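You operate a simulated robot arm through the tools that you are given. There is no shell and no other tool.

You are at the controls of a simulated robot arm. One attempt, no reset.

Task
Pile some things up. At the end: one of the tea sachets from the worktop over the open shelves is on the worktop over the wide drawers; the soap dish from the worktop over the open shelves is on the worktop over the wide drawers, with the orange half from there on top of it and the jelly tub on top of that; whatever was shut is shut again. Leave all else as you found it, and nothing knocked over.

The check looks at the end state, three seconds after you hand in, the way a careful person would. Anything else that was tipped, shoved, dropped, spilled or broken makes it a failure.

Robot
A 6-joint arm with a two-finger parallel gripper, fixed in place. Base frame: the origin is at the foot of the arm, x ahead of it, y to its left, z up; the work surface is at about z = 0.91. Units: m, degrees, N and s.
With the tool pointing down near the work surface it reaches from about 0.24 to 0.62 m from the base axis. Its first joint turns from -66.0 to 66.0 degrees. Payload 2.7 kg.
The tool frame sits at the grasp point between the pads (the TCP): z along the fingers, y along the line on which they close. The tips reach 0.023 m beyond it. The gripper opens to 0.094 m. The fingers are 0.038 m wide and 0.01 m thick; the gripper's body (0.054 by 0.096 m) begins 0.039 m behind the TCP.
Orientation is that of the tool frame in the base frame, as a unit quaternion [w, x, y, z]. With the fingers straight down and closing along the base's y, the tool's x points along the base's -x, its y along +y and its z along -z.

Tools
- The arm moves only by the tool move_arm. Its argument "commands" is text: rows parted by semicolons, each of 7 numbers parted by spaces: the turn, a rotation vector about the tool's x, y, z in degrees, then the shift along the tool's x, y, z in m, then the opening, from 0 (shut) to 1 (fully open). In form: rx ry rz x y z claw; .... A call has 1 to 20 rows; each row is the pose to reach, as a shift and turn from the pose commanded when the call began, along the tool's axes at that moment. A row lasts 0.2 s, in which the tool goes at most 0.05 m and 8.6 degrees; a call with a longer step from one row to the next is refused whole, and so is a gripper value outside its range. A pose out of reach is approached as far as the arm can. The call stops where the force on the tool passes 40 N (or 10 N more than at its start, if that is more) or the arm is blocked; 0.2 s more then pass. Each finger travels about 0.045 m/s and halts on what it meets, pressing with about 39 N; the grip force reading is that of the motor and also rises with nothing between the fingers. The clock runs only during rows and for 0.2 s after the last one: add rows that repeat a pose to give the fingers time. It gives the time, the measured TCP pose, the force on the tool (base axes), the opening and the grip force at its end, in the units of the frame above (readings bear some noise), with the torque about the TCP (base axes, N m) and any sound that the robot's microphone picked up, and new pictures: "pictures" is both (left out), scene, wrist or none.
- Cameras (640 x 400 px; columns grow to the right, rows downward): "scene" is fixed at [0.0871, -0.4532, 1.3905]; the picture's right is [0.56, -0.83, 0.00], its down [-0.57, -0.39, -0.72] and it looks along [0.60, 0.40, -0.69] (base axes); focal length 278 px, centre (320, 200). "wrist" rides on the gripper at [0.086, 0.016, -0.074] in the tool frame; the picture's right is [-0.18, 0.98, 0.00], its down [-0.58, -0.11, -0.81] and it looks along [-0.79, -0.15, 0.59] (tool axes); focal length 243 px, centre (320, 200). There is no depth. A picture from a camera that has moved, and an enlarged one, comes with that camera's place and axes in the base frame and with its lens.
- close_up(camera, box): a new picture of the part [left, top, right, bottom] of that camera's present view, enlarged. No time passes.
- hand_in(): hands the job in; it is judged then, once.

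Nothing tells you positions but the pictures and the camera data. Unless the task says otherwise, let go and move clear before handing in.

The tools are called after ">>>" as name(argument=value, ...) on one line, values as JSON. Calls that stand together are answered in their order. move_arm: Moves the arm, as the interface text tells. Its arguments: {"type":"object","properties":{"commands":{"type":"string"},"pictures":{"type":"string","enum":["both","scene","wrist","none"]}},"required":["commands"]} The other tools are called the same way: close_up (camera, box) takes an enlarged picture of a part of a camera's view; hand_in () hands the job in.

At the start:

```text
time: 0.0
eef_pos: [0.3402, 0.0369, 1.1524]
tool_rot: [0.0, 0.0, 1.0, 0.0]
contact_force: [-0.2, -1.3, -0.7]
moment: [-0.02, 0.0, 0.01]
width: 0.0939
grip_force: 0.0
```

scene: 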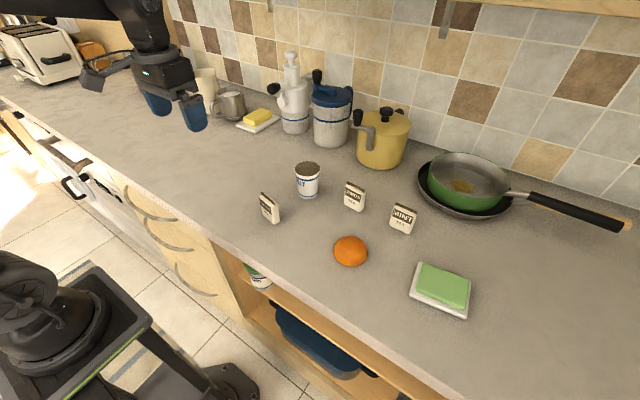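
wrist: 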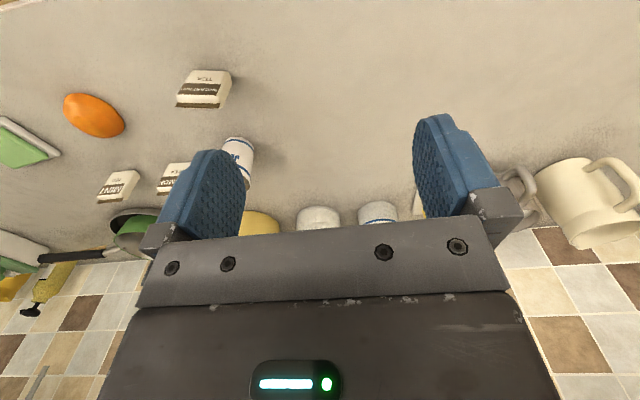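

I see a worktop with a green-topped dish, an orange, three tea sachets and a printed tub; the wide drawers seem to be left of the open shelves. I'll look closer before moving anything.

>>> close_up(camera="scene", box=[240, 150, 480, 300])

>>> close_up(camera="scene", box=[0, 100, 320, 300])

>>> close_up(camera="scene", box=[200, 200, 520, 400])

>>> close_up(camera="scene", box=[140, 50, 360, 190])

>>> close_up(camera="wrist", box=[0, 50, 320, 250])

```text
2.67 times, centred on (360, 225) of scene
camera zoom: at [0.0871, -0.4532, 1.3905], right [0.56, -0.83, 0.0], down [-0.57, -0.39, -0.72], along [0.6, 0.4, -0.69], focal length 740 px, centre (213, 133)
```

zoom: 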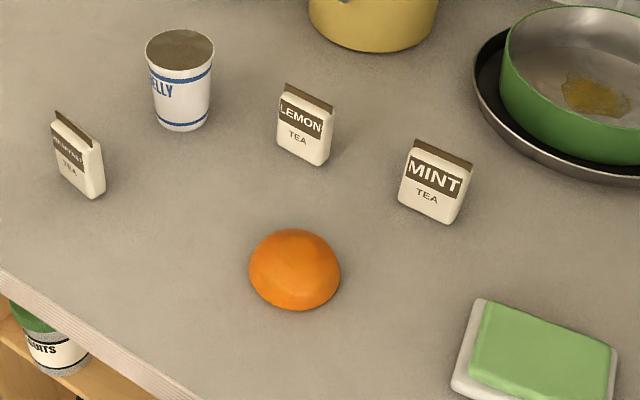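

```text
2.00 times, centred on (160, 200) of scene
camera zoom: at [0.0871, -0.4532, 1.3905], right [0.56, -0.83, 0.0], down [-0.57, -0.39, -0.72], along [0.6, 0.4, -0.69], focal length 555 px, centre (640, 200)
```

zoom: 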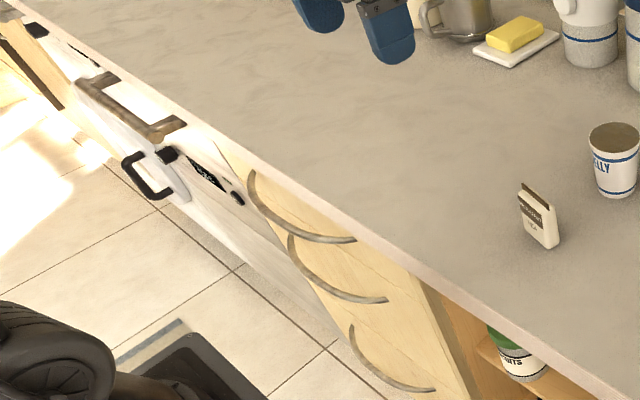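

```text
2.00 times, centred on (360, 300) of scene
camera zoom: at [0.0871, -0.4532, 1.3905], right [0.56, -0.83, 0.0], down [-0.57, -0.39, -0.72], along [0.6, 0.4, -0.69], focal length 555 px, centre (240, 0)
```

zoom: 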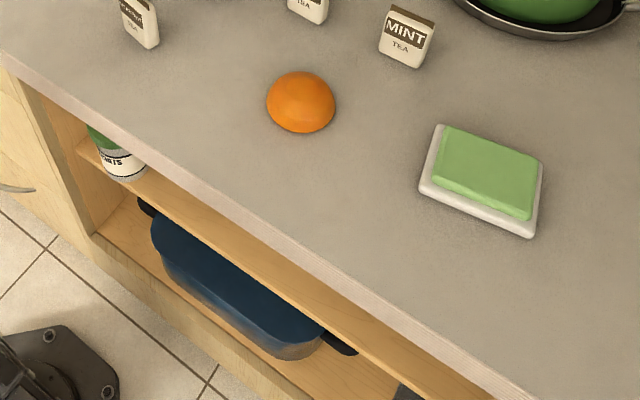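

```text
2.86 times, centred on (250, 120) of scene
camera zoom: at [0.0871, -0.4532, 1.3905], right [0.56, -0.83, 0.0], down [-0.57, -0.39, -0.72], along [0.6, 0.4, -0.69], focal length 793 px, centre (520, 429)
```

zoom: 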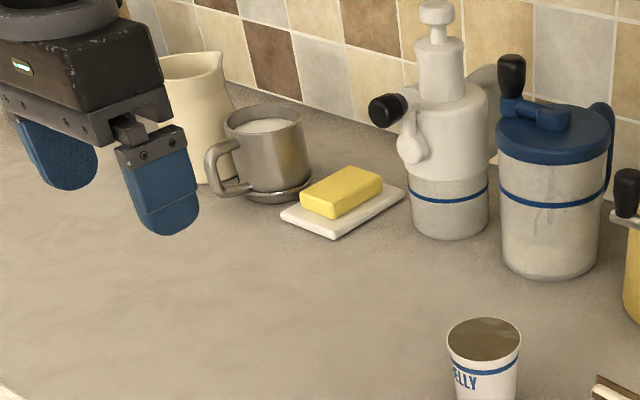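

```text
2.00 times, centred on (160, 150) of wrist
camera zoom: at [0.2537, 0.0511, 1.2279], right [0.18, 0.98, 0.0], down [0.58, -0.11, 0.81], along [0.79, -0.15, -0.59], focal length 485 px, centre (640, 300)
```

zoom: 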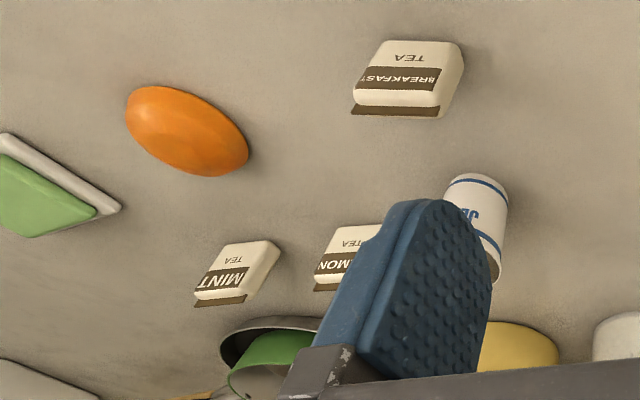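

The objects all look to be on the shelf side, which I put at y < 0, with the boundary to the wide drawers near y = 0. I'll move the hand to a low viewpoint to see the shapes of the orange, the dish and the tub from the side.

>>> move_arm(commands="0 0 0 0.012 -0.02 0.032 1; 0 0 0 0.024 -0.04 0.064 1; 0 0 0 0.036 -0.06 0.096 1; 0 0 0 0.048 -0.08 0.128 1; 0 0 0 0.06 -0.1 0.16 1; 0 0 0 0.07 -0.117 0.192 1")

```text
time: 1.4
eef_pos: [0.2697, -0.0823, 0.9605]
tool_rot: [0.0, 0.001, 1.0, 0.001]
contact_force: [0.5, -0.5, -0.6]
moment: [0.0, 0.0, -0.04]
width: 0.0941
grip_force: 0.2
camera wrist: at [0.1844, -0.0664, 1.0356], right [0.18, 0.98, 0.0], down [0.58, -0.11, 0.81], along [0.79, -0.15, -0.59], focal length 243 px, centre (320, 200)
```

scene: 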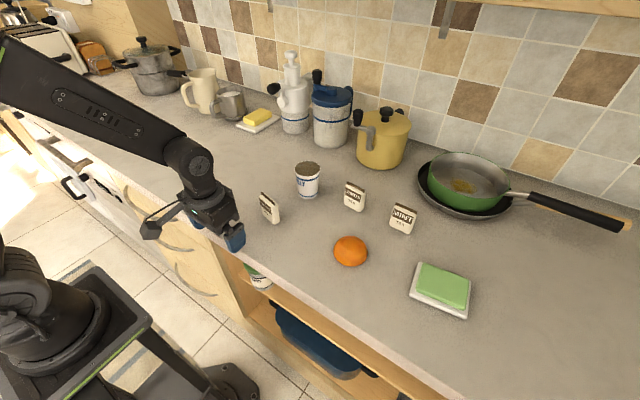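
wrist: 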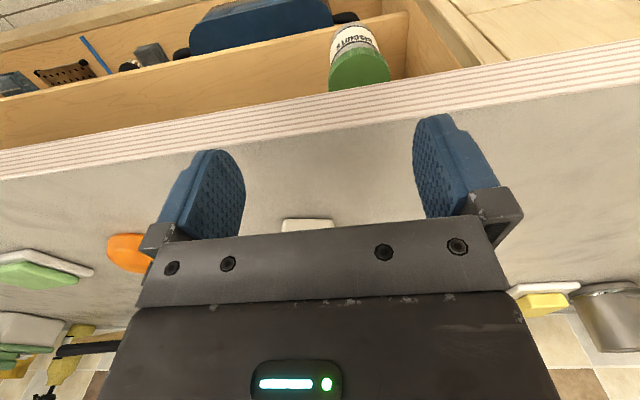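

The side view works; the cupboard boundary is also visible at the top. I'll zoom in on the orange and dish.

>>> close_up(camera="wrist", box=[0, 210, 160, 310])

>>> close_up(camera="wrist", box=[320, 0, 560, 150])

>>> close_up(camera="scene", box=[290, 155, 330, 205])

```text
4.00 times, centred on (80, 260) of wrist
camera zoom: at [0.1844, -0.0664, 1.0356], right [0.18, 0.98, 0.0], down [0.58, -0.11, 0.81], along [0.79, -0.15, -0.59], focal length 970 px, centre (1280, -40)
```

zoom: 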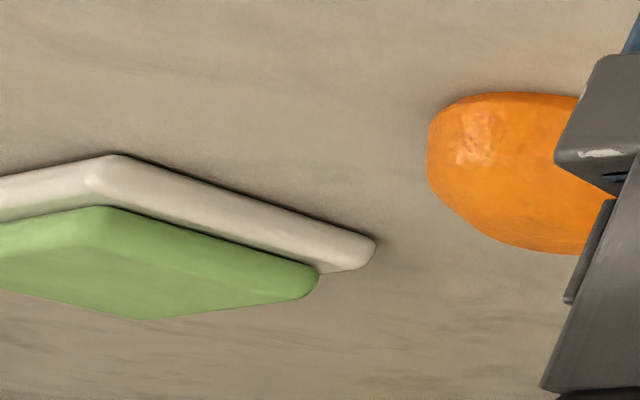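

```text
2.67 times, centred on (440, 75) of wrist
camera zoom: at [0.1844, -0.0664, 1.0356], right [0.18, 0.98, 0.0], down [0.58, -0.11, 0.81], along [0.79, -0.15, -0.59], focal length 647 px, centre (0, 533)
```

zoom: 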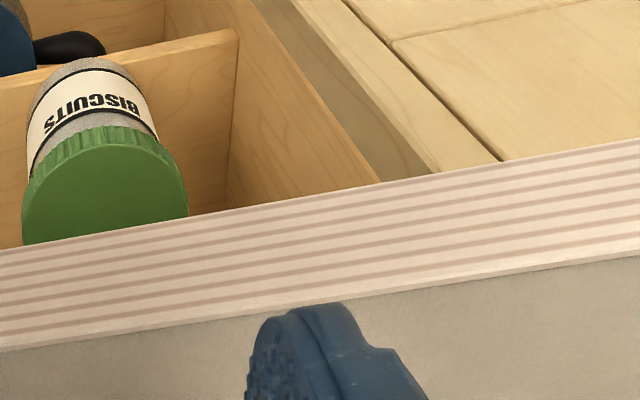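

```text
8.00 times, centred on (310, 180) of scene
camera zoom: at [0.0871, -0.4532, 1.3905], right [0.56, -0.83, 0.0], down [-0.57, -0.39, -0.72], along [0.6, 0.4, -0.69], focal length 2220 px, centre (400, 360)
```

zoom: 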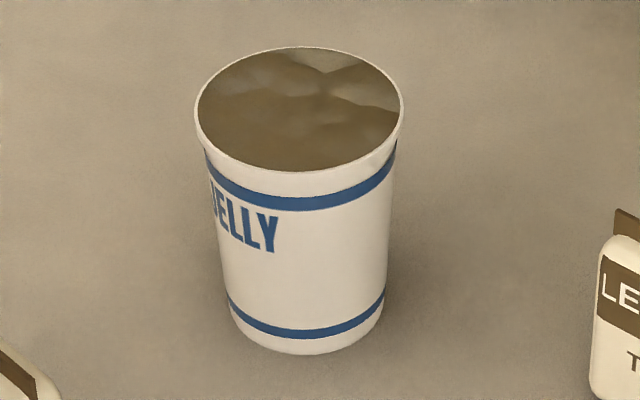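

The boundary between shelves and drawers is at about y = 0.0–0.04. Next I tilt the hand so its camera looks almost level at the orange and dish, to judge the dome's shape and height.

>>> move_arm(commands="0 -7 0 0.004 -0.04 -0.01 1; 0 -14 0 0.008 -0.08 -0.02 1; 0 -21 0 0.012 -0.12 -0.03 1; 0 -28 0 0.016 -0.16 -0.04 1; 0 -34 0 0.02 -0.198 -0.04 1; 0 -34 0 0.02 -0.198 -0.04 1")

```text
time: 2.8
eef_pos: [0.2503, -0.2808, 1.0018]
tool_rot: [0.293, 0.001, 0.956, -0.001]
contact_force: [-0.4, 0.7, -0.3]
moment: [-0.01, 0.01, 0.02]
width: 0.0939
grip_force: 0.0
camera wrist: at [0.137, -0.2661, 1.0159], right [0.15, 0.98, 0.1], down [0.03, -0.11, 0.99], along [0.99, -0.15, -0.05], focal length 243 px, centre (320, 200)
```

scene: 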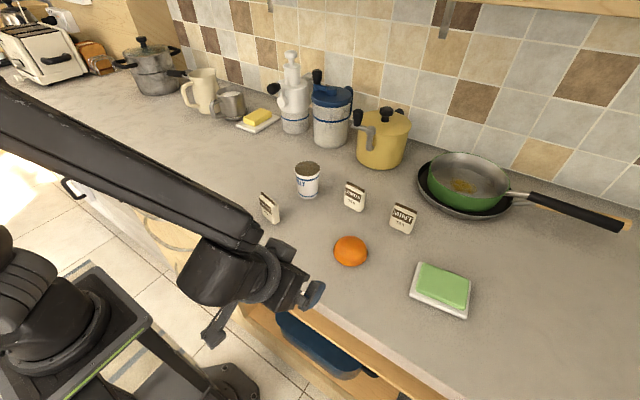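
wrist: 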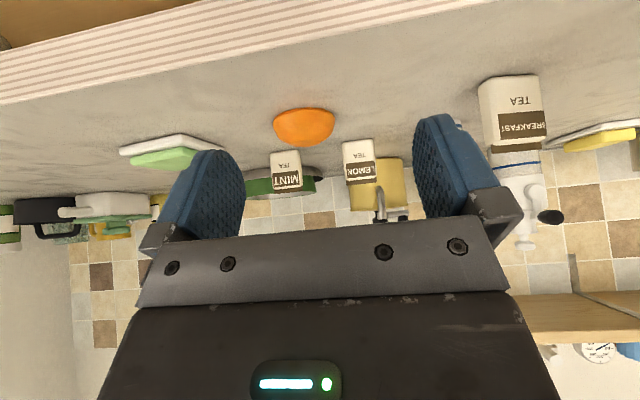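

>>> close_up(camera="wrist", box=[256, 90, 352, 150])

>>> close_up(camera="wrist", box=[100, 110, 260, 210])

>>> close_up(camera="wrist", box=[440, 60, 600, 160])

```text
6.67 times, centred on (304, 120) of wrist
camera zoom: at [0.137, -0.2661, 1.0159], right [0.15, 0.98, 0.1], down [0.03, -0.11, 0.99], along [0.99, -0.15, -0.05], focal length 1618 px, centre (427, 733)
```

zoom: 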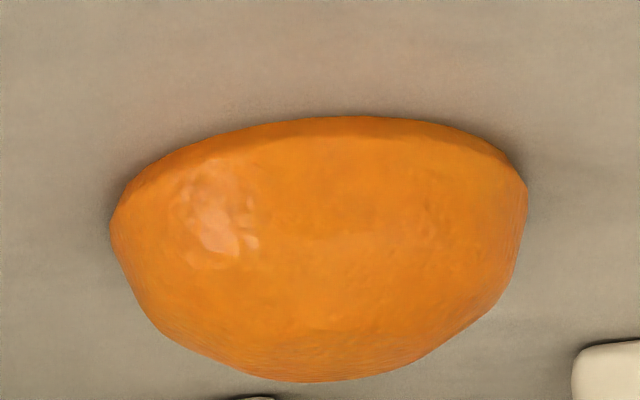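

```text
4.00 times, centred on (180, 160) of wrist
camera zoom: at [0.137, -0.2661, 1.0159], right [0.15, 0.98, 0.1], down [0.03, -0.11, 0.99], along [0.99, -0.15, -0.05], focal length 970 px, centre (880, 360)
```

zoom: 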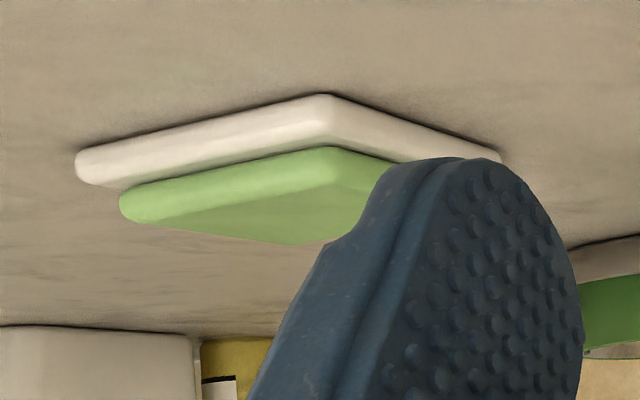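

```text
4.00 times, centred on (520, 110) of wrist
camera zoom: at [0.137, -0.2661, 1.0159], right [0.15, 0.98, 0.1], down [0.03, -0.11, 0.99], along [0.99, -0.15, -0.05], focal length 970 px, centre (-480, 560)
```

zoom: 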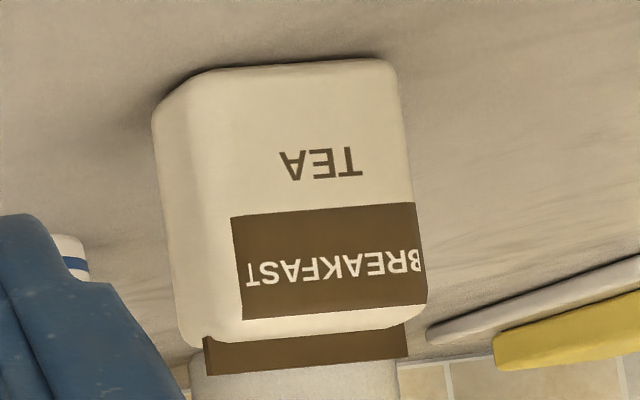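

The orange is a dome, flat side down, about 0.07 m across and 0.032 m high. The dish is a low white slab with green soap, about 0.095 × 0.073 m, centred near (0.42, -0.50). I'll level the hand and turn it above the dish for a top view.

>>> move_arm(commands="0 8.5 0 -0.024 -0.005 -0.014 1; 0 17 0 -0.048 -0.01 -0.028 1; 0 25.5 0 -0.073 -0.015 -0.041 1; 0 34 0 -0.097 -0.02 -0.055 1; 0 34 0 -0.097 -0.02 -0.055 1", pictures="none")

>>> close_up(camera="scene", box=[400, 250, 480, 325])

```text
time: 4.0
eef_pos: [0.2983, -0.3009, 1.1008]
tool_rot: [-0.001, 0.0, 1.0, 0.0]
contact_force: [0.5, 0.9, 1.0]
moment: [0.01, 0.05, 0.01]
width: 0.0941
grip_force: 0.1
```

```text
5.33 times, centred on (440, 288) of scene
camera zoom: at [0.0871, -0.4532, 1.3905], right [0.56, -0.83, 0.0], down [-0.57, -0.39, -0.72], along [0.6, 0.4, -0.69], focal length 1480 px, centre (-320, -267)
```

zoom: 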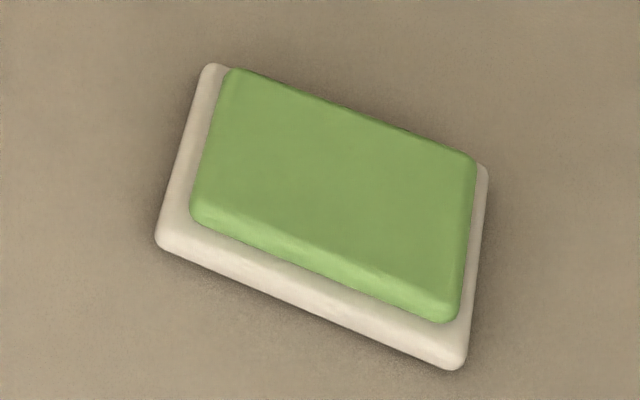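

The dish centre works out to (0.428, -0.497), with its long axis heading about -82.4°. I'll turn the hand to match that above it.

>>> move_arm(commands="0 0 8.24 -0.0115 -0.014 0 1; 0 0 16.48 -0.023 -0.028 0 1; 0 0 24.72 -0.0345 -0.042 0 1; 0 0 32.96 -0.046 -0.056 0 1; 0 0 41.2 -0.0575 -0.07 0 1; 0 0 49.44 -0.069 -0.084 0 1; 0 0 57.68 -0.0805 -0.098 0 1; 0 0 65.92 -0.092 -0.112 0 1; 0 0 74.16 -0.1035 -0.126 0 1; 0 0 82.4 -0.115 -0.14 0 1; 0 0 82.4 -0.115 -0.14 0 1")

```text
time: 6.4
eef_pos: [0.4149, -0.4401, 1.0996]
tool_rot: [-0.001, 0.66, 0.752, 0.0]
contact_force: [0.3, -0.8, 0.2]
moment: [0.0, 0.01, -0.01]
width: 0.0939
grip_force: 0.0
camera wrist: at [0.4194, -0.3526, 1.1754], right [1.0, -0.05, 0.0], down [-0.03, -0.59, 0.81], along [-0.04, -0.8, -0.59], focal length 243 px, centre (320, 200)
```

scene: 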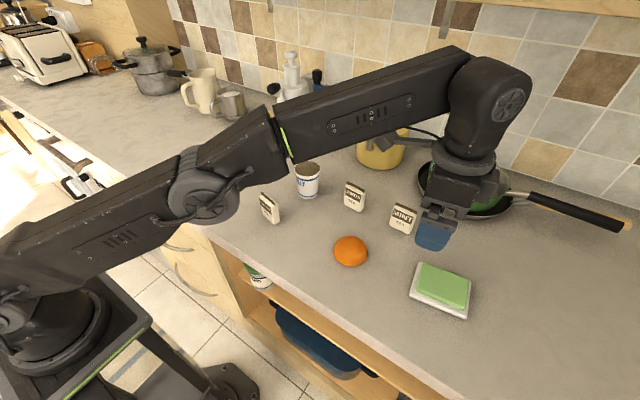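
wrist: 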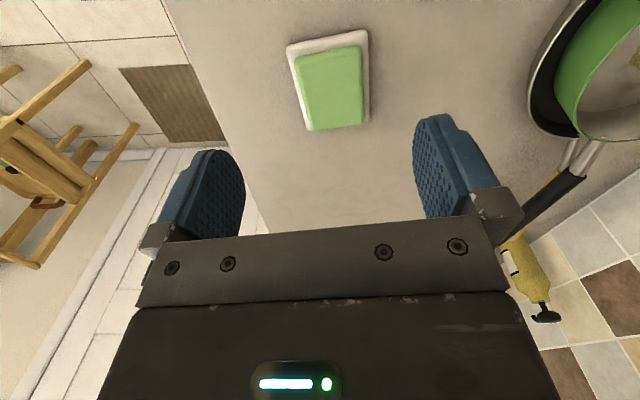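

Both cameras agree on the dish at about (0.427, -0.495). I'll lean the tool 15° outward for reach and come to a hover above it.

>>> move_arm(commands="0 -4 0 -0.012 0.0013 0.02 1; 0 -8 0 -0.025 0.0026 0.04 1; 0 -12 0 -0.038 0.004 0.06 1; 0 -15 0 -0.0512 0.0053 0.08 1; 0 -15 0 -0.0512 0.0053 0.10 1; 0 -15 0 -0.0512 0.0053 0.10 1")

```text
time: 7.8
eef_pos: [0.4252, -0.49, 0.9999]
tool_rot: [0.098, 0.653, 0.746, -0.085]
contact_force: [-0.8, 0.8, 1.1]
moment: [0.02, -0.03, -0.04]
width: 0.0941
grip_force: 0.1
camera wrist: at [0.4293, -0.3874, 1.0497], right [1.0, -0.05, 0.05], down [-0.06, -0.36, 0.93], along [-0.03, -0.93, -0.37], focal length 243 px, centre (320, 200)
```

scene: 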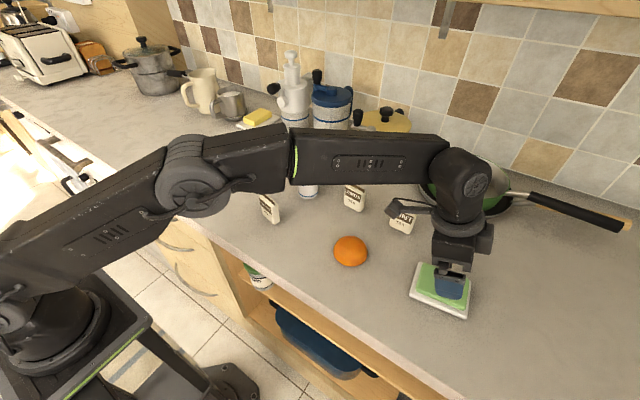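
wrist: 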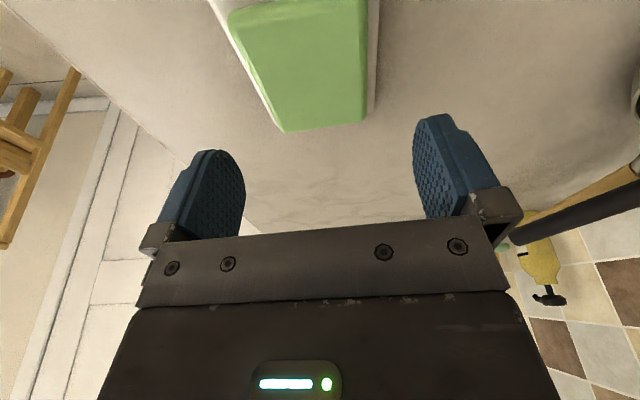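

The dish sits centred between the fingers. I'll go straight down around it.

>>> move_arm(commands="0 0 0 0.0052 0.001 0.0193 1; 0 0 0 0.0104 0.001 0.0386 1; 0 0 0 0.0135 0.001 0.0502 1; 0 0 0 0.015 0.001 0.056 1; 0 0 0 0.0158 0.001 0.0589 1; 0 0 0 0.0158 0.001 0.0589 1")

```text
time: 9.2
eef_pos: [0.4279, -0.4899, 0.9378]
tool_rot: [0.098, 0.653, 0.746, -0.086]
contact_force: [0.3, 0.7, -0.4]
moment: [-0.04, 0.03, -0.01]
width: 0.0941
grip_force: 0.0
camera wrist: at [0.4305, -0.3867, 0.9895], right [1.0, -0.05, 0.05], down [-0.06, -0.36, 0.93], along [-0.03, -0.93, -0.37], focal length 243 px, centre (320, 200)
```

scene: 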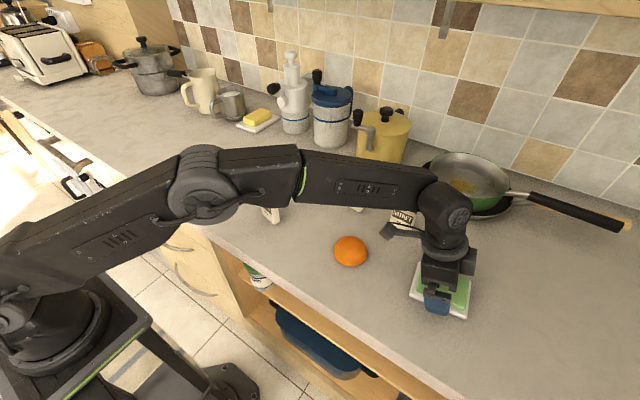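
wrist: 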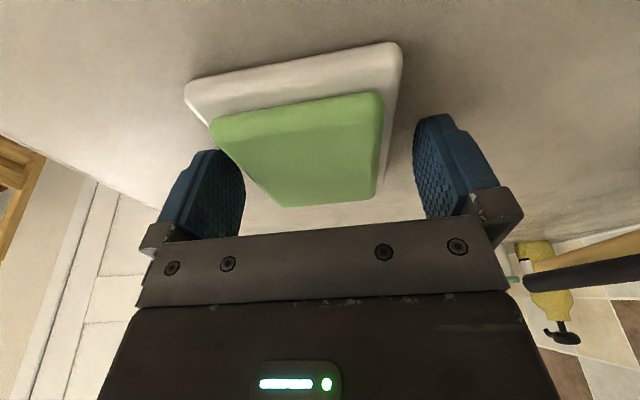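

>>> close_up(camera="scene", box=[370, 200, 500, 330])

>>> close_up(camera="wrist", box=[140, 20, 520, 250])

```text
3.08 times, centred on (435, 265) of scene
camera zoom: at [0.0871, -0.4532, 1.3905], right [0.56, -0.83, 0.0], down [-0.57, -0.39, -0.72], along [0.6, 0.4, -0.69], focal length 854 px, centre (-34, 0)
```

zoom: 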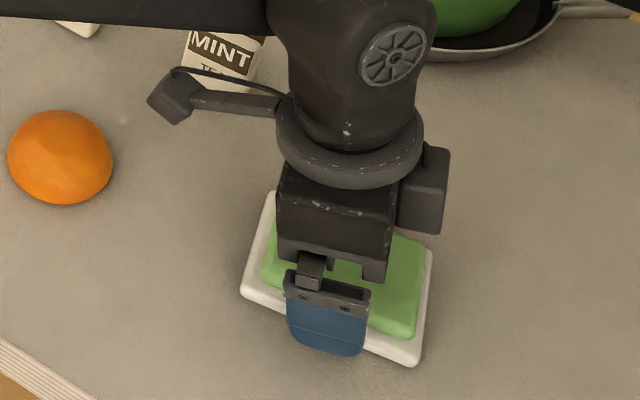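

```text
1.68 times, centred on (330, 135) of wrist
camera zoom: at [0.4305, -0.3867, 0.9895], right [1.0, -0.05, 0.05], down [-0.06, -0.36, 0.93], along [-0.03, -0.93, -0.37], focal length 409 px, centre (303, 310)
```

zoom: 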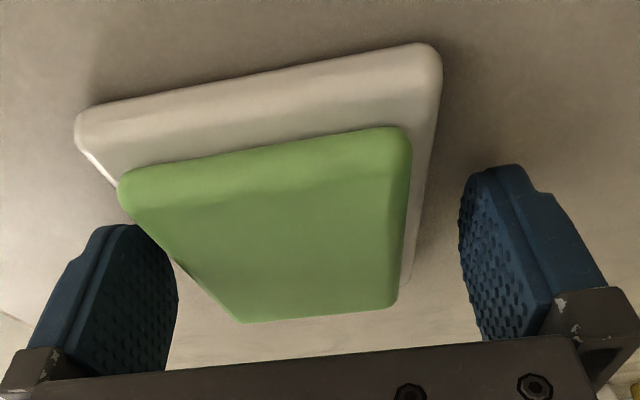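

The fingers straddle the white dish on both sides, so I'll close.

>>> move_arm(commands="0 0 0 0 0 0 0.8; 0 0 0 0 0 0 0.6; 0 0 0 0 0 0 0.5; 0 0 0 0 0 0 0.5; 0 0 0 0 0 0 0.5")

```text
time: 10.4
eef_pos: [0.4273, -0.491, 0.9393]
tool_rot: [0.099, 0.652, 0.746, -0.085]
contact_force: [-0.9, -0.7, 0.1]
moment: [-0.09, 0.06, -0.03]
width: 0.0797
grip_force: 39.1
camera wrist: at [0.4306, -0.3867, 0.9896], right [1.0, -0.05, 0.05], down [-0.06, -0.36, 0.93], along [-0.03, -0.93, -0.37], focal length 243 px, centre (320, 200)
```

scene: 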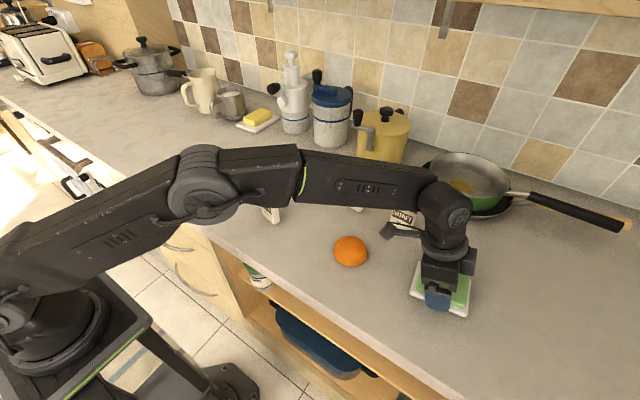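
wrist: 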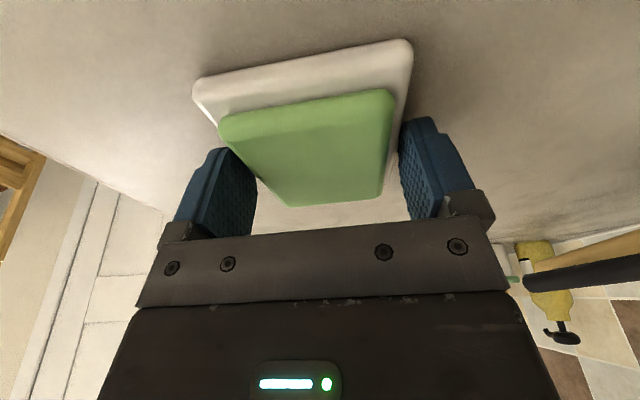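

The fingers hold the dish at 0.080 m wide. I'll lift it a little to check that it comes up level.

>>> move_arm(commands="0 0 0 -0.0013 0 -0.0048 0.5; 0 0 0 -0.0039 0 -0.0145 0.5; 0 0 0 -0.0091 0 -0.0338 0.5; 0 0 0 -0.0129 0 -0.0483 0.5; 0 0 0 -0.0129 0 -0.0483 0.5")

```text
time: 11.6
eef_pos: [0.4263, -0.4897, 0.9898]
tool_rot: [0.098, 0.653, 0.746, -0.086]
contact_force: [0.5, -0.1, -2.5]
moment: [0.0, 0.01, 0.0]
width: 0.0795
grip_force: 39.0
camera wrist: at [0.4298, -0.3866, 1.0398], right [1.0, -0.05, 0.05], down [-0.06, -0.36, 0.93], along [-0.03, -0.93, -0.37], focal length 243 px, centre (320, 200)
```

scene: 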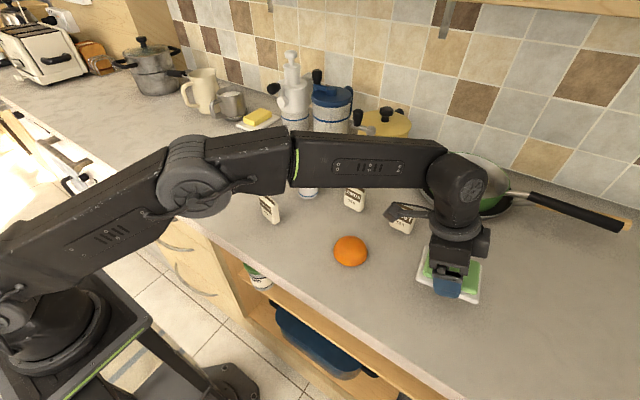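
wrist: 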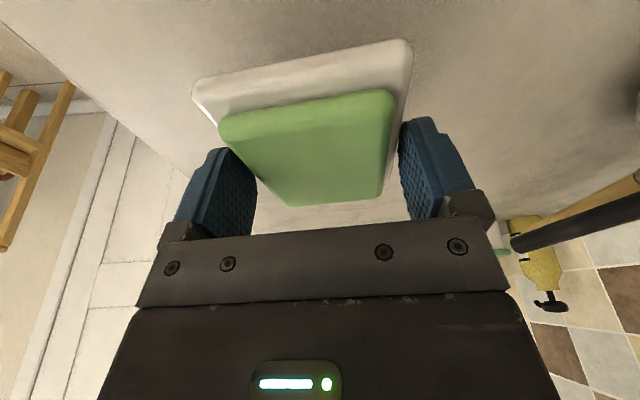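

The dish lifted cleanly with its soap. I'll raise it and carry it halfway toward the drawers, holding the lean constant so that it stays level.

>>> move_arm(commands="0 0 0 -0.0071 0 -0.0266 0.5; 0 0 0 -0.0142 0 -0.0532 0.5; 0 0 0 -0.0214 0 -0.0797 0.5; 0 0 0 -0.0285 0 -0.1063 0.5; -0.43 0 -1.59 -0.0157 0.0016 -0.1097 0.5; -1.28 0 -4.78 0.01 0.0049 -0.1166 0.5; -2.35 0 -8.76 0.0421 0.009 -0.1252 0.5; -3.41 0 -12.74 0.0743 0.0132 -0.1338 0.5; -4.48 0 -16.72 0.1064 0.0173 -0.1424 0.5; -5.54 0 -20.7 0.1385 0.0214 -0.151 0.5; -6.61 0 -24.68 0.1706 0.0255 -0.1596 0.5; -7.68 0 -28.66 0.2027 0.0296 -0.1682 0.5; -8.74 0 -32.64 0.2348 0.0337 -0.1768 0.5; -9.59 0 -35.82 0.2605 0.037 -0.1837 0.5; -10.23 0 -38.21 0.2798 0.0395 -0.1889 0.5; -10.66 0 -39.8 0.2926 0.0411 -0.1923 0.5; -10.66 0 -39.8 0.2926 0.0411 -0.1923 0.5")

```text
time: 15.2
eef_pos: [0.424, -0.1531, 1.0995]
tool_rot: [0.122, 0.35, 0.928, -0.046]
contact_force: [-0.5, 0.3, -3.4]
moment: [0.02, 0.02, -0.01]
width: 0.0797
grip_force: 39.0
out of reach, approached as far as the arm can: row 4
camera wrist: at [0.3582, -0.074, 1.1501], right [0.78, 0.62, 0.05], down [0.19, -0.31, 0.93], along [0.59, -0.72, -0.37], focal length 243 px, centre (320, 200)
```

scene: 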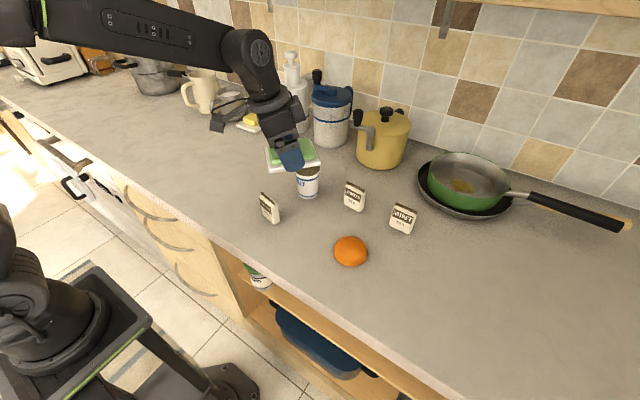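
wrist: 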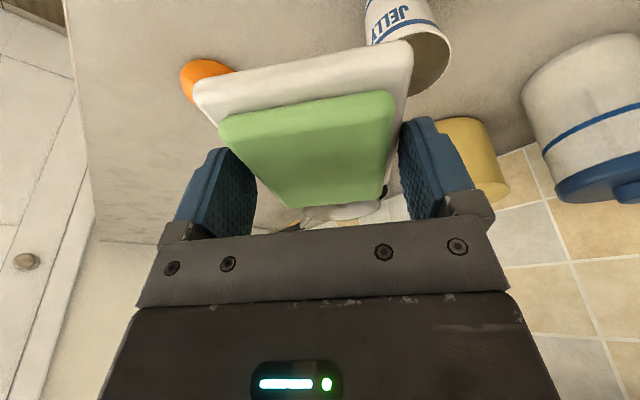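

Travel is smooth and the dish is level. I'll carry on to above the drawers at about (0.42, 0.17).

>>> move_arm(commands="-0.43 0 -1.59 0.0084 0.0097 -0.0022 0.5; -1.28 0 -4.78 0.0251 0.0291 -0.0067 0.5; -2.35 0 -8.76 0.046 0.0534 -0.0123 0.5; -3.41 0 -12.74 0.0669 0.0776 -0.0179 0.5; -4.48 0 -16.72 0.0878 0.1019 -0.0235 0.5; -5.54 0 -20.7 0.1087 0.1261 -0.0291 0.5; -6.61 0 -24.68 0.1296 0.1504 -0.0347 0.5; -7.68 0 -28.66 0.1505 0.1746 -0.0403 0.5; -8.74 0 -32.64 0.1714 0.1989 -0.0459 0.5; -9.59 0 -35.82 0.1881 0.2183 -0.0504 0.5; -10.23 0 -38.21 0.2006 0.2328 -0.0538 0.5; -10.66 0 -39.8 0.209 0.2425 -0.056 0.5; -10.66 0 -39.8 0.209 0.2425 -0.056 0.5")

```text
time: 18.0
eef_pos: [0.4206, 0.173, 1.0991]
tool_rot: [0.131, -0.001, 0.991, 0.0]
contact_force: [-0.6, 1.1, -2.9]
moment: [-0.01, 0.01, 0.01]
width: 0.0796
grip_force: 39.6
camera wrist: at [0.3184, 0.1875, 1.1501], right [0.18, 0.98, 0.05], down [0.35, -0.11, 0.93], along [0.92, -0.15, -0.37], focal length 243 px, centre (320, 200)
```

scene: 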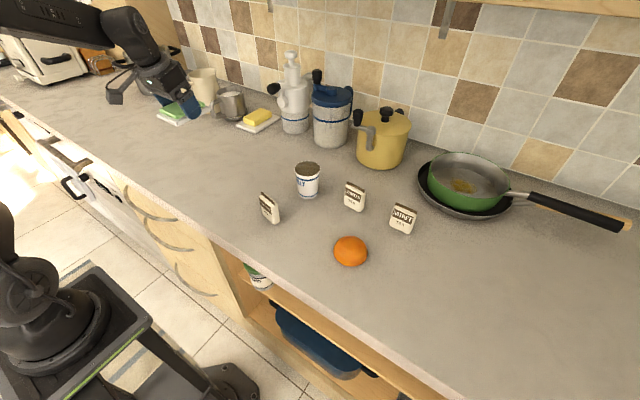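
wrist: 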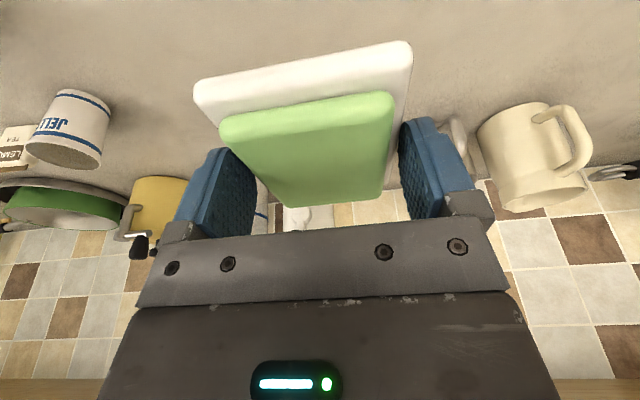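

The spot below is clear. I'll lower the dish to the same height it was picked from.

>>> move_arm(commands="0 0 0 0.0104 0 0.0386 0.5; 0 0 0 0.0207 0 0.0773 0.5; 0 0 0 0.0285 0 0.1062 0.5; 0 0 0 0.0337 0 0.1256 0.5; 0 0 0 0.0375 0 0.14 0.5; 0 0 0 0.0396 0 0.1478 0.5; 0 0 0 0.0404 0 0.1507 0.5; 0 0 0 0.0409 0 0.1526 0.5; 0 0 0 0.0412 0 0.1536 0.5; 0 0 0 0.0412 0 0.1536 0.5")

```text
time: 20.2
eef_pos: [0.4212, 0.1708, 0.9391]
tool_rot: [0.13, 0.001, 0.992, 0.0]
contact_force: [-0.9, -0.4, -2.7]
moment: [0.0, 0.03, -0.01]
width: 0.0797
grip_force: 38.6
camera wrist: at [0.319, 0.1864, 0.9906], right [0.18, 0.98, 0.05], down [0.35, -0.11, 0.93], along [0.92, -0.15, -0.37], focal length 243 px, centre (320, 200)
```

scene: 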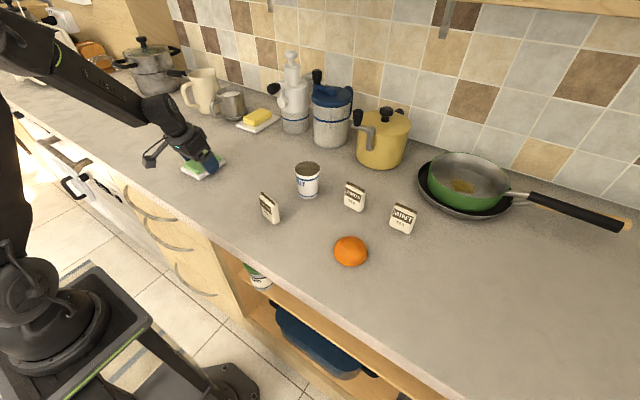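
wrist: 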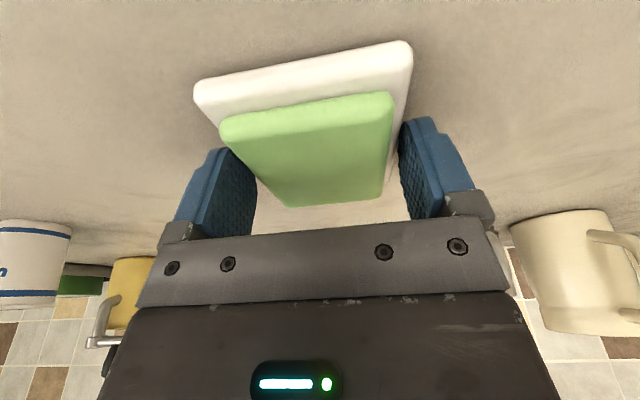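

The force still shows the dish's full weight, so it isn't down yet. I'll ease lower in millimetre steps.

>>> move_arm(commands="0 0 0 0.0003 0 0.001 0.5; 0 0 0 0.0003 0 0.001 0.5", pictures="none")

>>> move_arm(commands="0 0 0 0.0003 0 0.001 0.5; 0 0 0 0.0003 0 0.001 0.5", pictures="none")

```text
time: 20.8
eef_pos: [0.4218, 0.1708, 0.9393]
tool_rot: [0.131, 0.0, 0.991, -0.001]
contact_force: [0.4, 0.4, -2.8]
moment: [0.05, 0.02, 0.0]
width: 0.0795
grip_force: 38.8
```

```text
time: 21.4
eef_pos: [0.4207, 0.1702, 0.9383]
tool_rot: [0.131, 0.0, 0.991, 0.0]
contact_force: [-2.3, -0.6, 7.5]
moment: [0.05, 0.5, 0.07]
width: 0.0795
grip_force: 38.4
```

The dish is now touching down. I'll release it and rise clear.

>>> move_arm(commands="0 0 0 0 0 0 0.88; 0 0 0 0 0 0 0.94; 0 0 0 0 0 0 1; 0 0 0 0 0 0 1", pictures="wrist")

>>> move_arm(commands="0 0 0 -0.0026 0 -0.0097 1; 0 0 0 -0.0078 0 -0.029 1; 0 0 0 -0.0155 0 -0.058 1; 0 0 0 -0.0259 0 -0.0966 1; 0 0 0 -0.0388 0 -0.1449 1; 0 0 0 -0.0388 0 -0.1449 1")

```text
time: 22.4
eef_pos: [0.4206, 0.1711, 0.9387]
tool_rot: [0.131, 0.0, 0.991, -0.001]
contact_force: [0.6, -0.2, -0.1]
moment: [0.01, -0.02, -0.03]
width: 0.0936
grip_force: 0.0
camera wrist: at [0.3187, 0.1863, 0.9889], right [0.18, 0.98, 0.05], down [0.35, -0.11, 0.93], along [0.92, -0.15, -0.37], focal length 243 px, centre (320, 200)
```

wrist: 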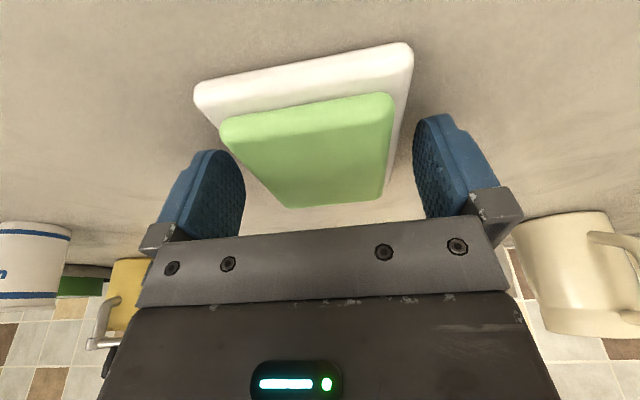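

```text
time: 23.8
eef_pos: [0.4205, 0.174, 1.0879]
tool_rot: [0.131, 0.0, 0.991, 0.0]
contact_force: [0.2, -0.7, -0.2]
moment: [-0.01, -0.01, -0.01]
width: 0.094
grip_force: 0.1
camera wrist: at [0.3172, 0.1887, 1.1394], right [0.18, 0.98, 0.05], down [0.35, -0.11, 0.93], along [0.92, -0.15, -0.37], focal length 243 px, centre (320, 200)
```

scene: 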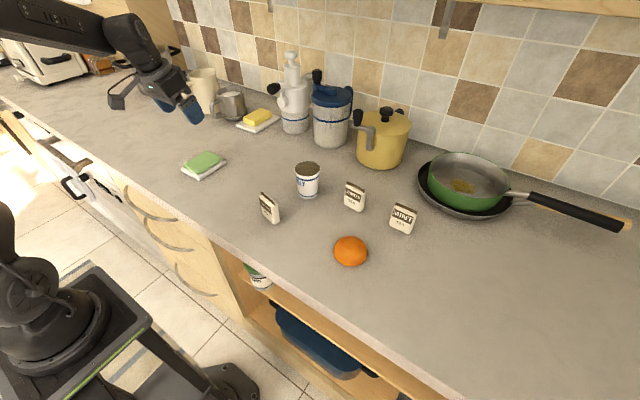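
wrist: 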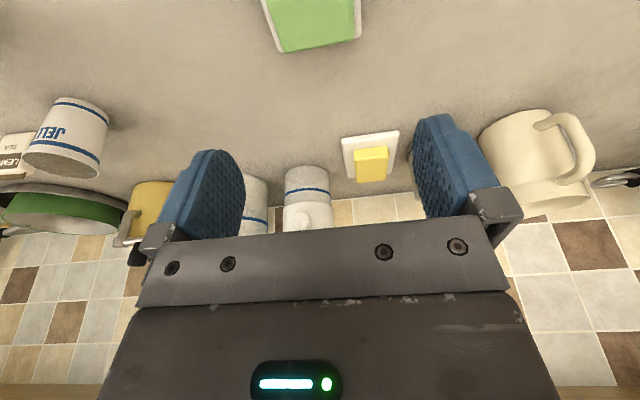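

The dish is standing level at about (0.425, 0.17), well over the drawers. Next is the orange near (0.400, -0.317). I'll go there, levelling the tool on the way.

>>> move_arm(commands="0 2 0 0.0017 -0.0443 -0.0005 1; 0 4 0 0.0035 -0.0886 -0.0009 1; 0 6 0 0.0053 -0.133 -0.0014 1; 0 8 0 0.007 -0.177 -0.0019 1; 0 10 0 0.0088 -0.221 -0.0024 1; 0 12 0 0.0105 -0.266 -0.0028 1; 0 14 0 0.0123 -0.31 -0.0033 1; 0 15 0 0.014 -0.354 -0.0038 1; 0 15 0 0.0158 -0.398 -0.0042 1; 0 15 0 0.0175 -0.443 -0.0047 1; 0 15 0 0.0193 -0.487 -0.0052 1; 0 15 0 0.0193 -0.487 -0.0052 1")

```text
time: 26.4
eef_pos: [0.3988, -0.319, 1.0888]
tool_rot: [0.0, 0.0, 1.0, 0.001]
contact_force: [0.5, -1.0, 0.5]
moment: [0.03, 0.01, -0.01]
width: 0.094
grip_force: 0.1
camera wrist: at [0.3124, -0.303, 1.165], right [0.18, 0.98, 0.0], down [0.58, -0.11, 0.81], along [0.79, -0.15, -0.59], focal length 243 px, centre (320, 200)
```

scene: 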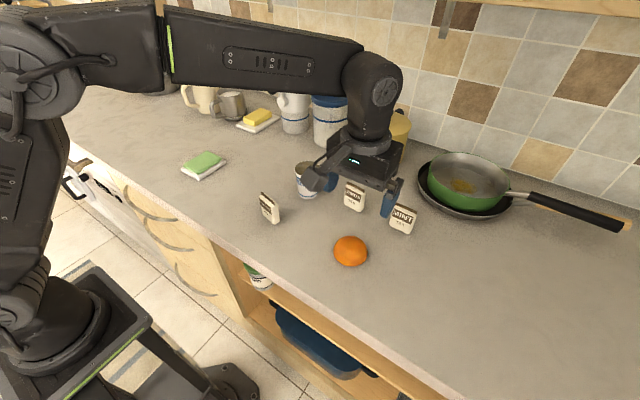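
wrist: 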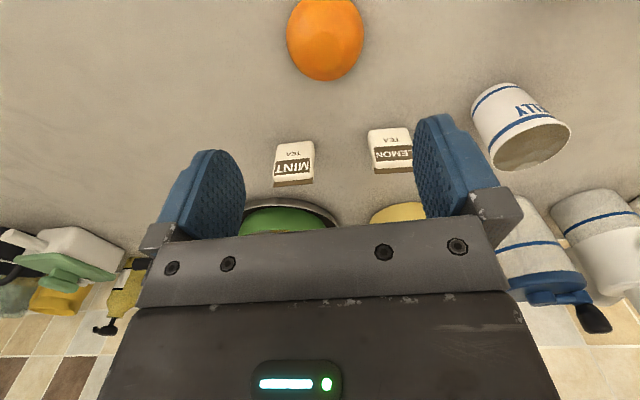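

The orange reads as (0.399, -0.315), almost right under the tool. I'll go down around it.

>>> move_arm(commands="0 0 0 -0.001 0.003 0.04 1; 0 0 0 -0.001 0.003 0.08 1; 0 0 0 -0.001 0.003 0.11 1; 0 0 0 -0.001 0.003 0.13 1; 0 0 0 -0.001 0.003 0.142 1; 0 0 0 -0.001 0.003 0.149 1; 0 0 0 -0.001 0.003 0.149 1")

```text
time: 28.0
eef_pos: [0.404, -0.313, 0.9393]
tool_rot: [0.0, 0.0, 1.0, 0.0]
contact_force: [0.6, 0.5, 0.2]
moment: [-0.01, 0.03, 0.01]
width: 0.0942
grip_force: 0.1
camera wrist: at [0.3161, -0.2978, 1.0143], right [0.18, 0.98, 0.0], down [0.58, -0.11, 0.81], along [0.79, -0.15, -0.59], focal length 243 px, centre (320, 200)
```

scene: 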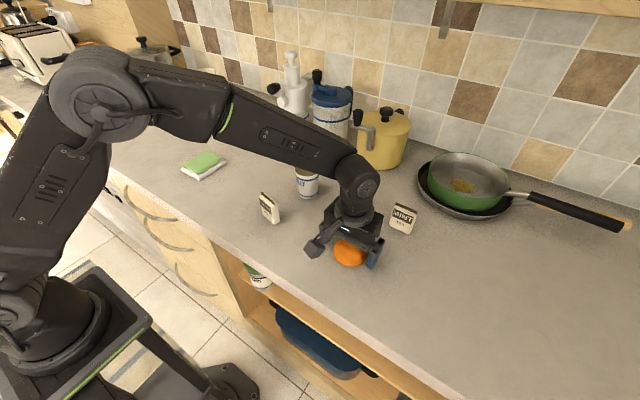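
wrist: 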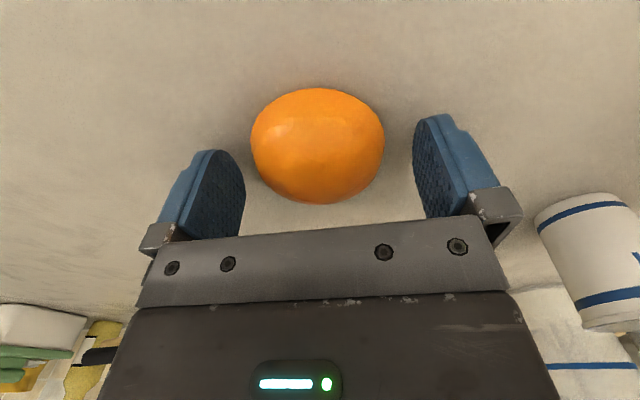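

>>> move_arm(commands="0 0 0 0 0 0.004 1; 0 0 0 0 0 0.004 0.85; 0 0 0 0 0 0.004 0.76; 0 0 0 0 0 0.004 0.7; 0 0 0 0 0 0.004 0.7; 0 0 0 0 0 0.004 0.7")

```text
time: 29.4
eef_pos: [0.4025, -0.3136, 0.9354]
tool_rot: [0.0, -0.001, 1.0, 0.001]
contact_force: [0.0, 0.2, 1.2]
moment: [-0.03, 0.02, 0.0]
width: 0.069
grip_force: 39.5
camera wrist: at [0.3159, -0.2981, 1.0103], right [0.18, 0.98, 0.0], down [0.58, -0.11, 0.81], along [0.79, -0.15, -0.59], focal length 243 px, centre (320, 200)
```

scene: 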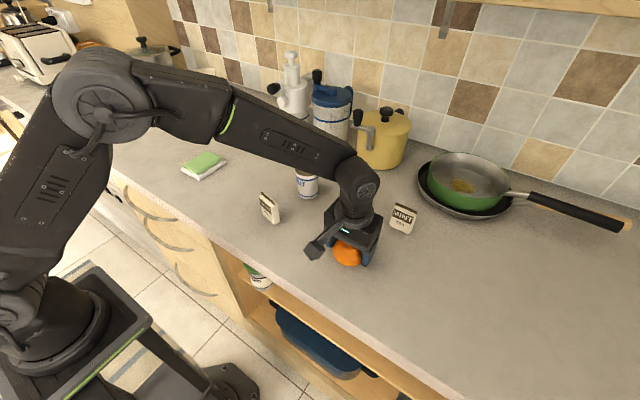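
wrist: 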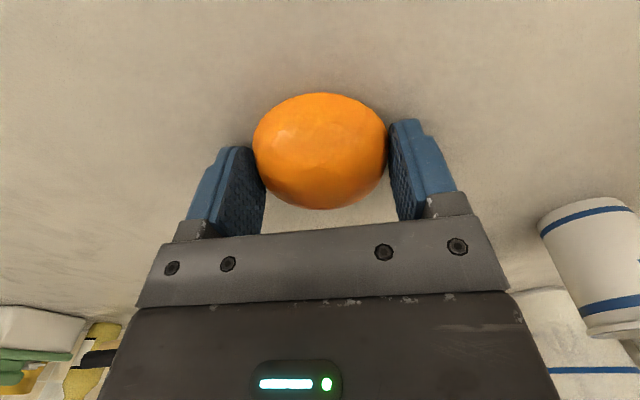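

The orange measures 0.069 m and is now centred in y. I'll release, rise, turn 90° and squeeze along the other direction so that its centre matches the tool axis both ways.

>>> move_arm(commands="0 0 0 0 0 0 0.85; 0 0 0 0 0 0 1; 0 0 0 0 0 0 1; 0 0 0 0 0 -0.03 1; 0 0 0 0 0 -0.065 1; 0 0 0 0 0 -0.1 1; 0 0 8.5 0 0 -0.1 1; 0 0 17 0 0 -0.1 1; 0 0 25.5 0 0 -0.1 1; 0 0 34 0 0 -0.1 1; 0 0 42.5 0 0 -0.1 1; 0 0 51 0 0 -0.1 1; 0 0 59.5 0 0 -0.1 1; 0 0 68 0 0 -0.1 1; 0 0 76.5 0 0 -0.1 1; 0 0 85 0 0 -0.1 1; 0 0 90 0 0 -0.1 1; 0 0 90 0 0 -0.1 1")

```text
time: 33.2
eef_pos: [0.4016, -0.3136, 1.0358]
tool_rot: [0.0, 0.708, 0.706, 0.0]
contact_force: [0.8, -0.1, 0.4]
moment: [0.0, -0.01, -0.01]
width: 0.0939
grip_force: 0.0
camera wrist: at [0.4189, -0.228, 1.1108], right [0.98, -0.19, 0.0], down [-0.11, -0.58, 0.81], along [-0.15, -0.79, -0.59], focal length 243 px, centre (320, 200)
```

scene: 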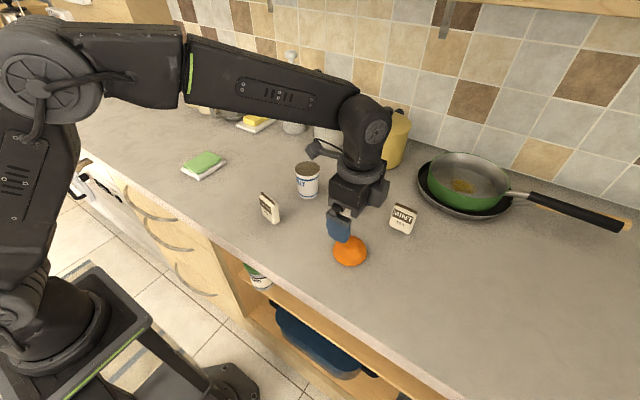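
wrist: 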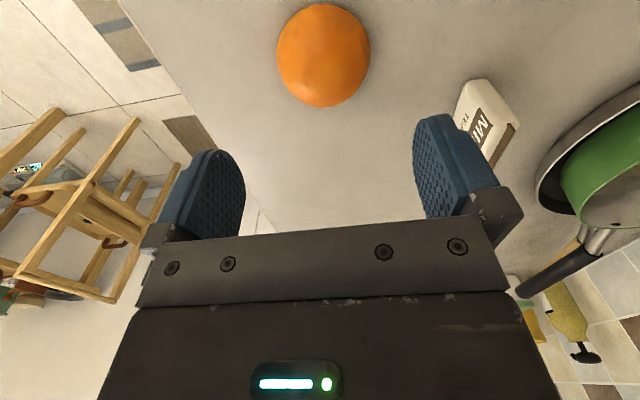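

>>> move_arm(commands="0 0 0 0 0 0.03 1; 0 0 0 0 0 0.06 1; 0 0 0 0 0 0.085 1; 0 0 0 0 0 0.1 1; 0 0 0 0 0 0.1 1; 0 0 0 0 0 0.1 0.85; 0 0 0 0 0 0.1 0.76; 0 0 0 0 0 0.1 0.7; 0 0 0 0 0 0.1 0.7; 0 0 0 0 0 0.1 0.7")

>>> close_up(camera="wrist", box=[200, 60, 440, 240])

```text
time: 35.4
eef_pos: [0.4016, -0.313, 0.9362]
tool_rot: [-0.001, 0.707, 0.707, 0.001]
contact_force: [0.2, 0.1, 1.5]
moment: [0.05, 0.0, -0.03]
width: 0.0689
grip_force: 39.1
camera wrist: at [0.418, -0.227, 1.0103], right [0.98, -0.18, 0.0], down [-0.11, -0.58, 0.81], along [-0.15, -0.79, -0.59], focal length 243 px, centre (320, 200)
```

scene: 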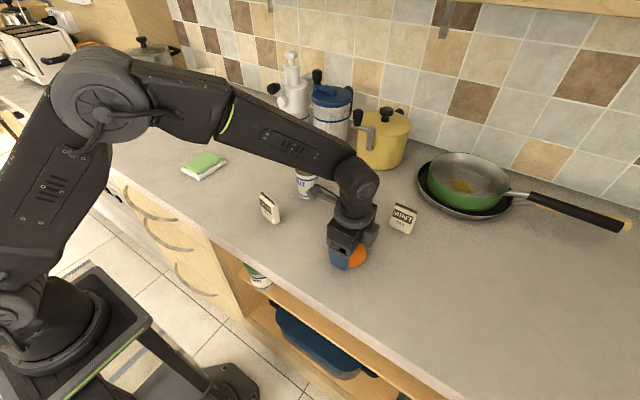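
wrist: 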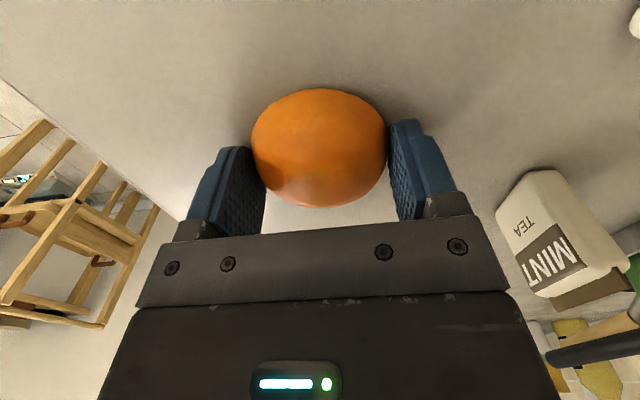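

```text
2.22 times, centred on (320, 150) of wrist
camera zoom: at [0.418, -0.227, 1.0103], right [0.98, -0.18, 0.0], down [-0.11, -0.58, 0.81], along [-0.15, -0.79, -0.59], focal length 539 px, centre (320, 311)
```

zoom: 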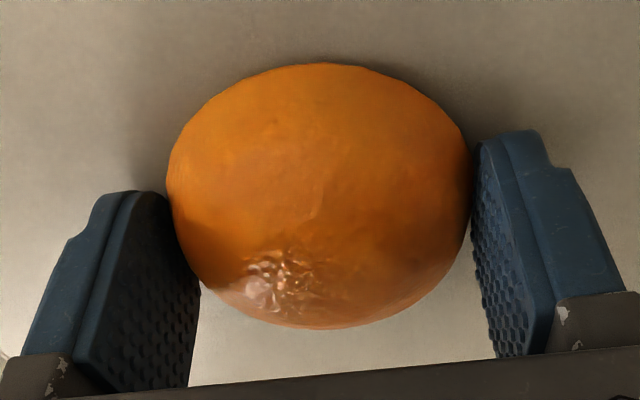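

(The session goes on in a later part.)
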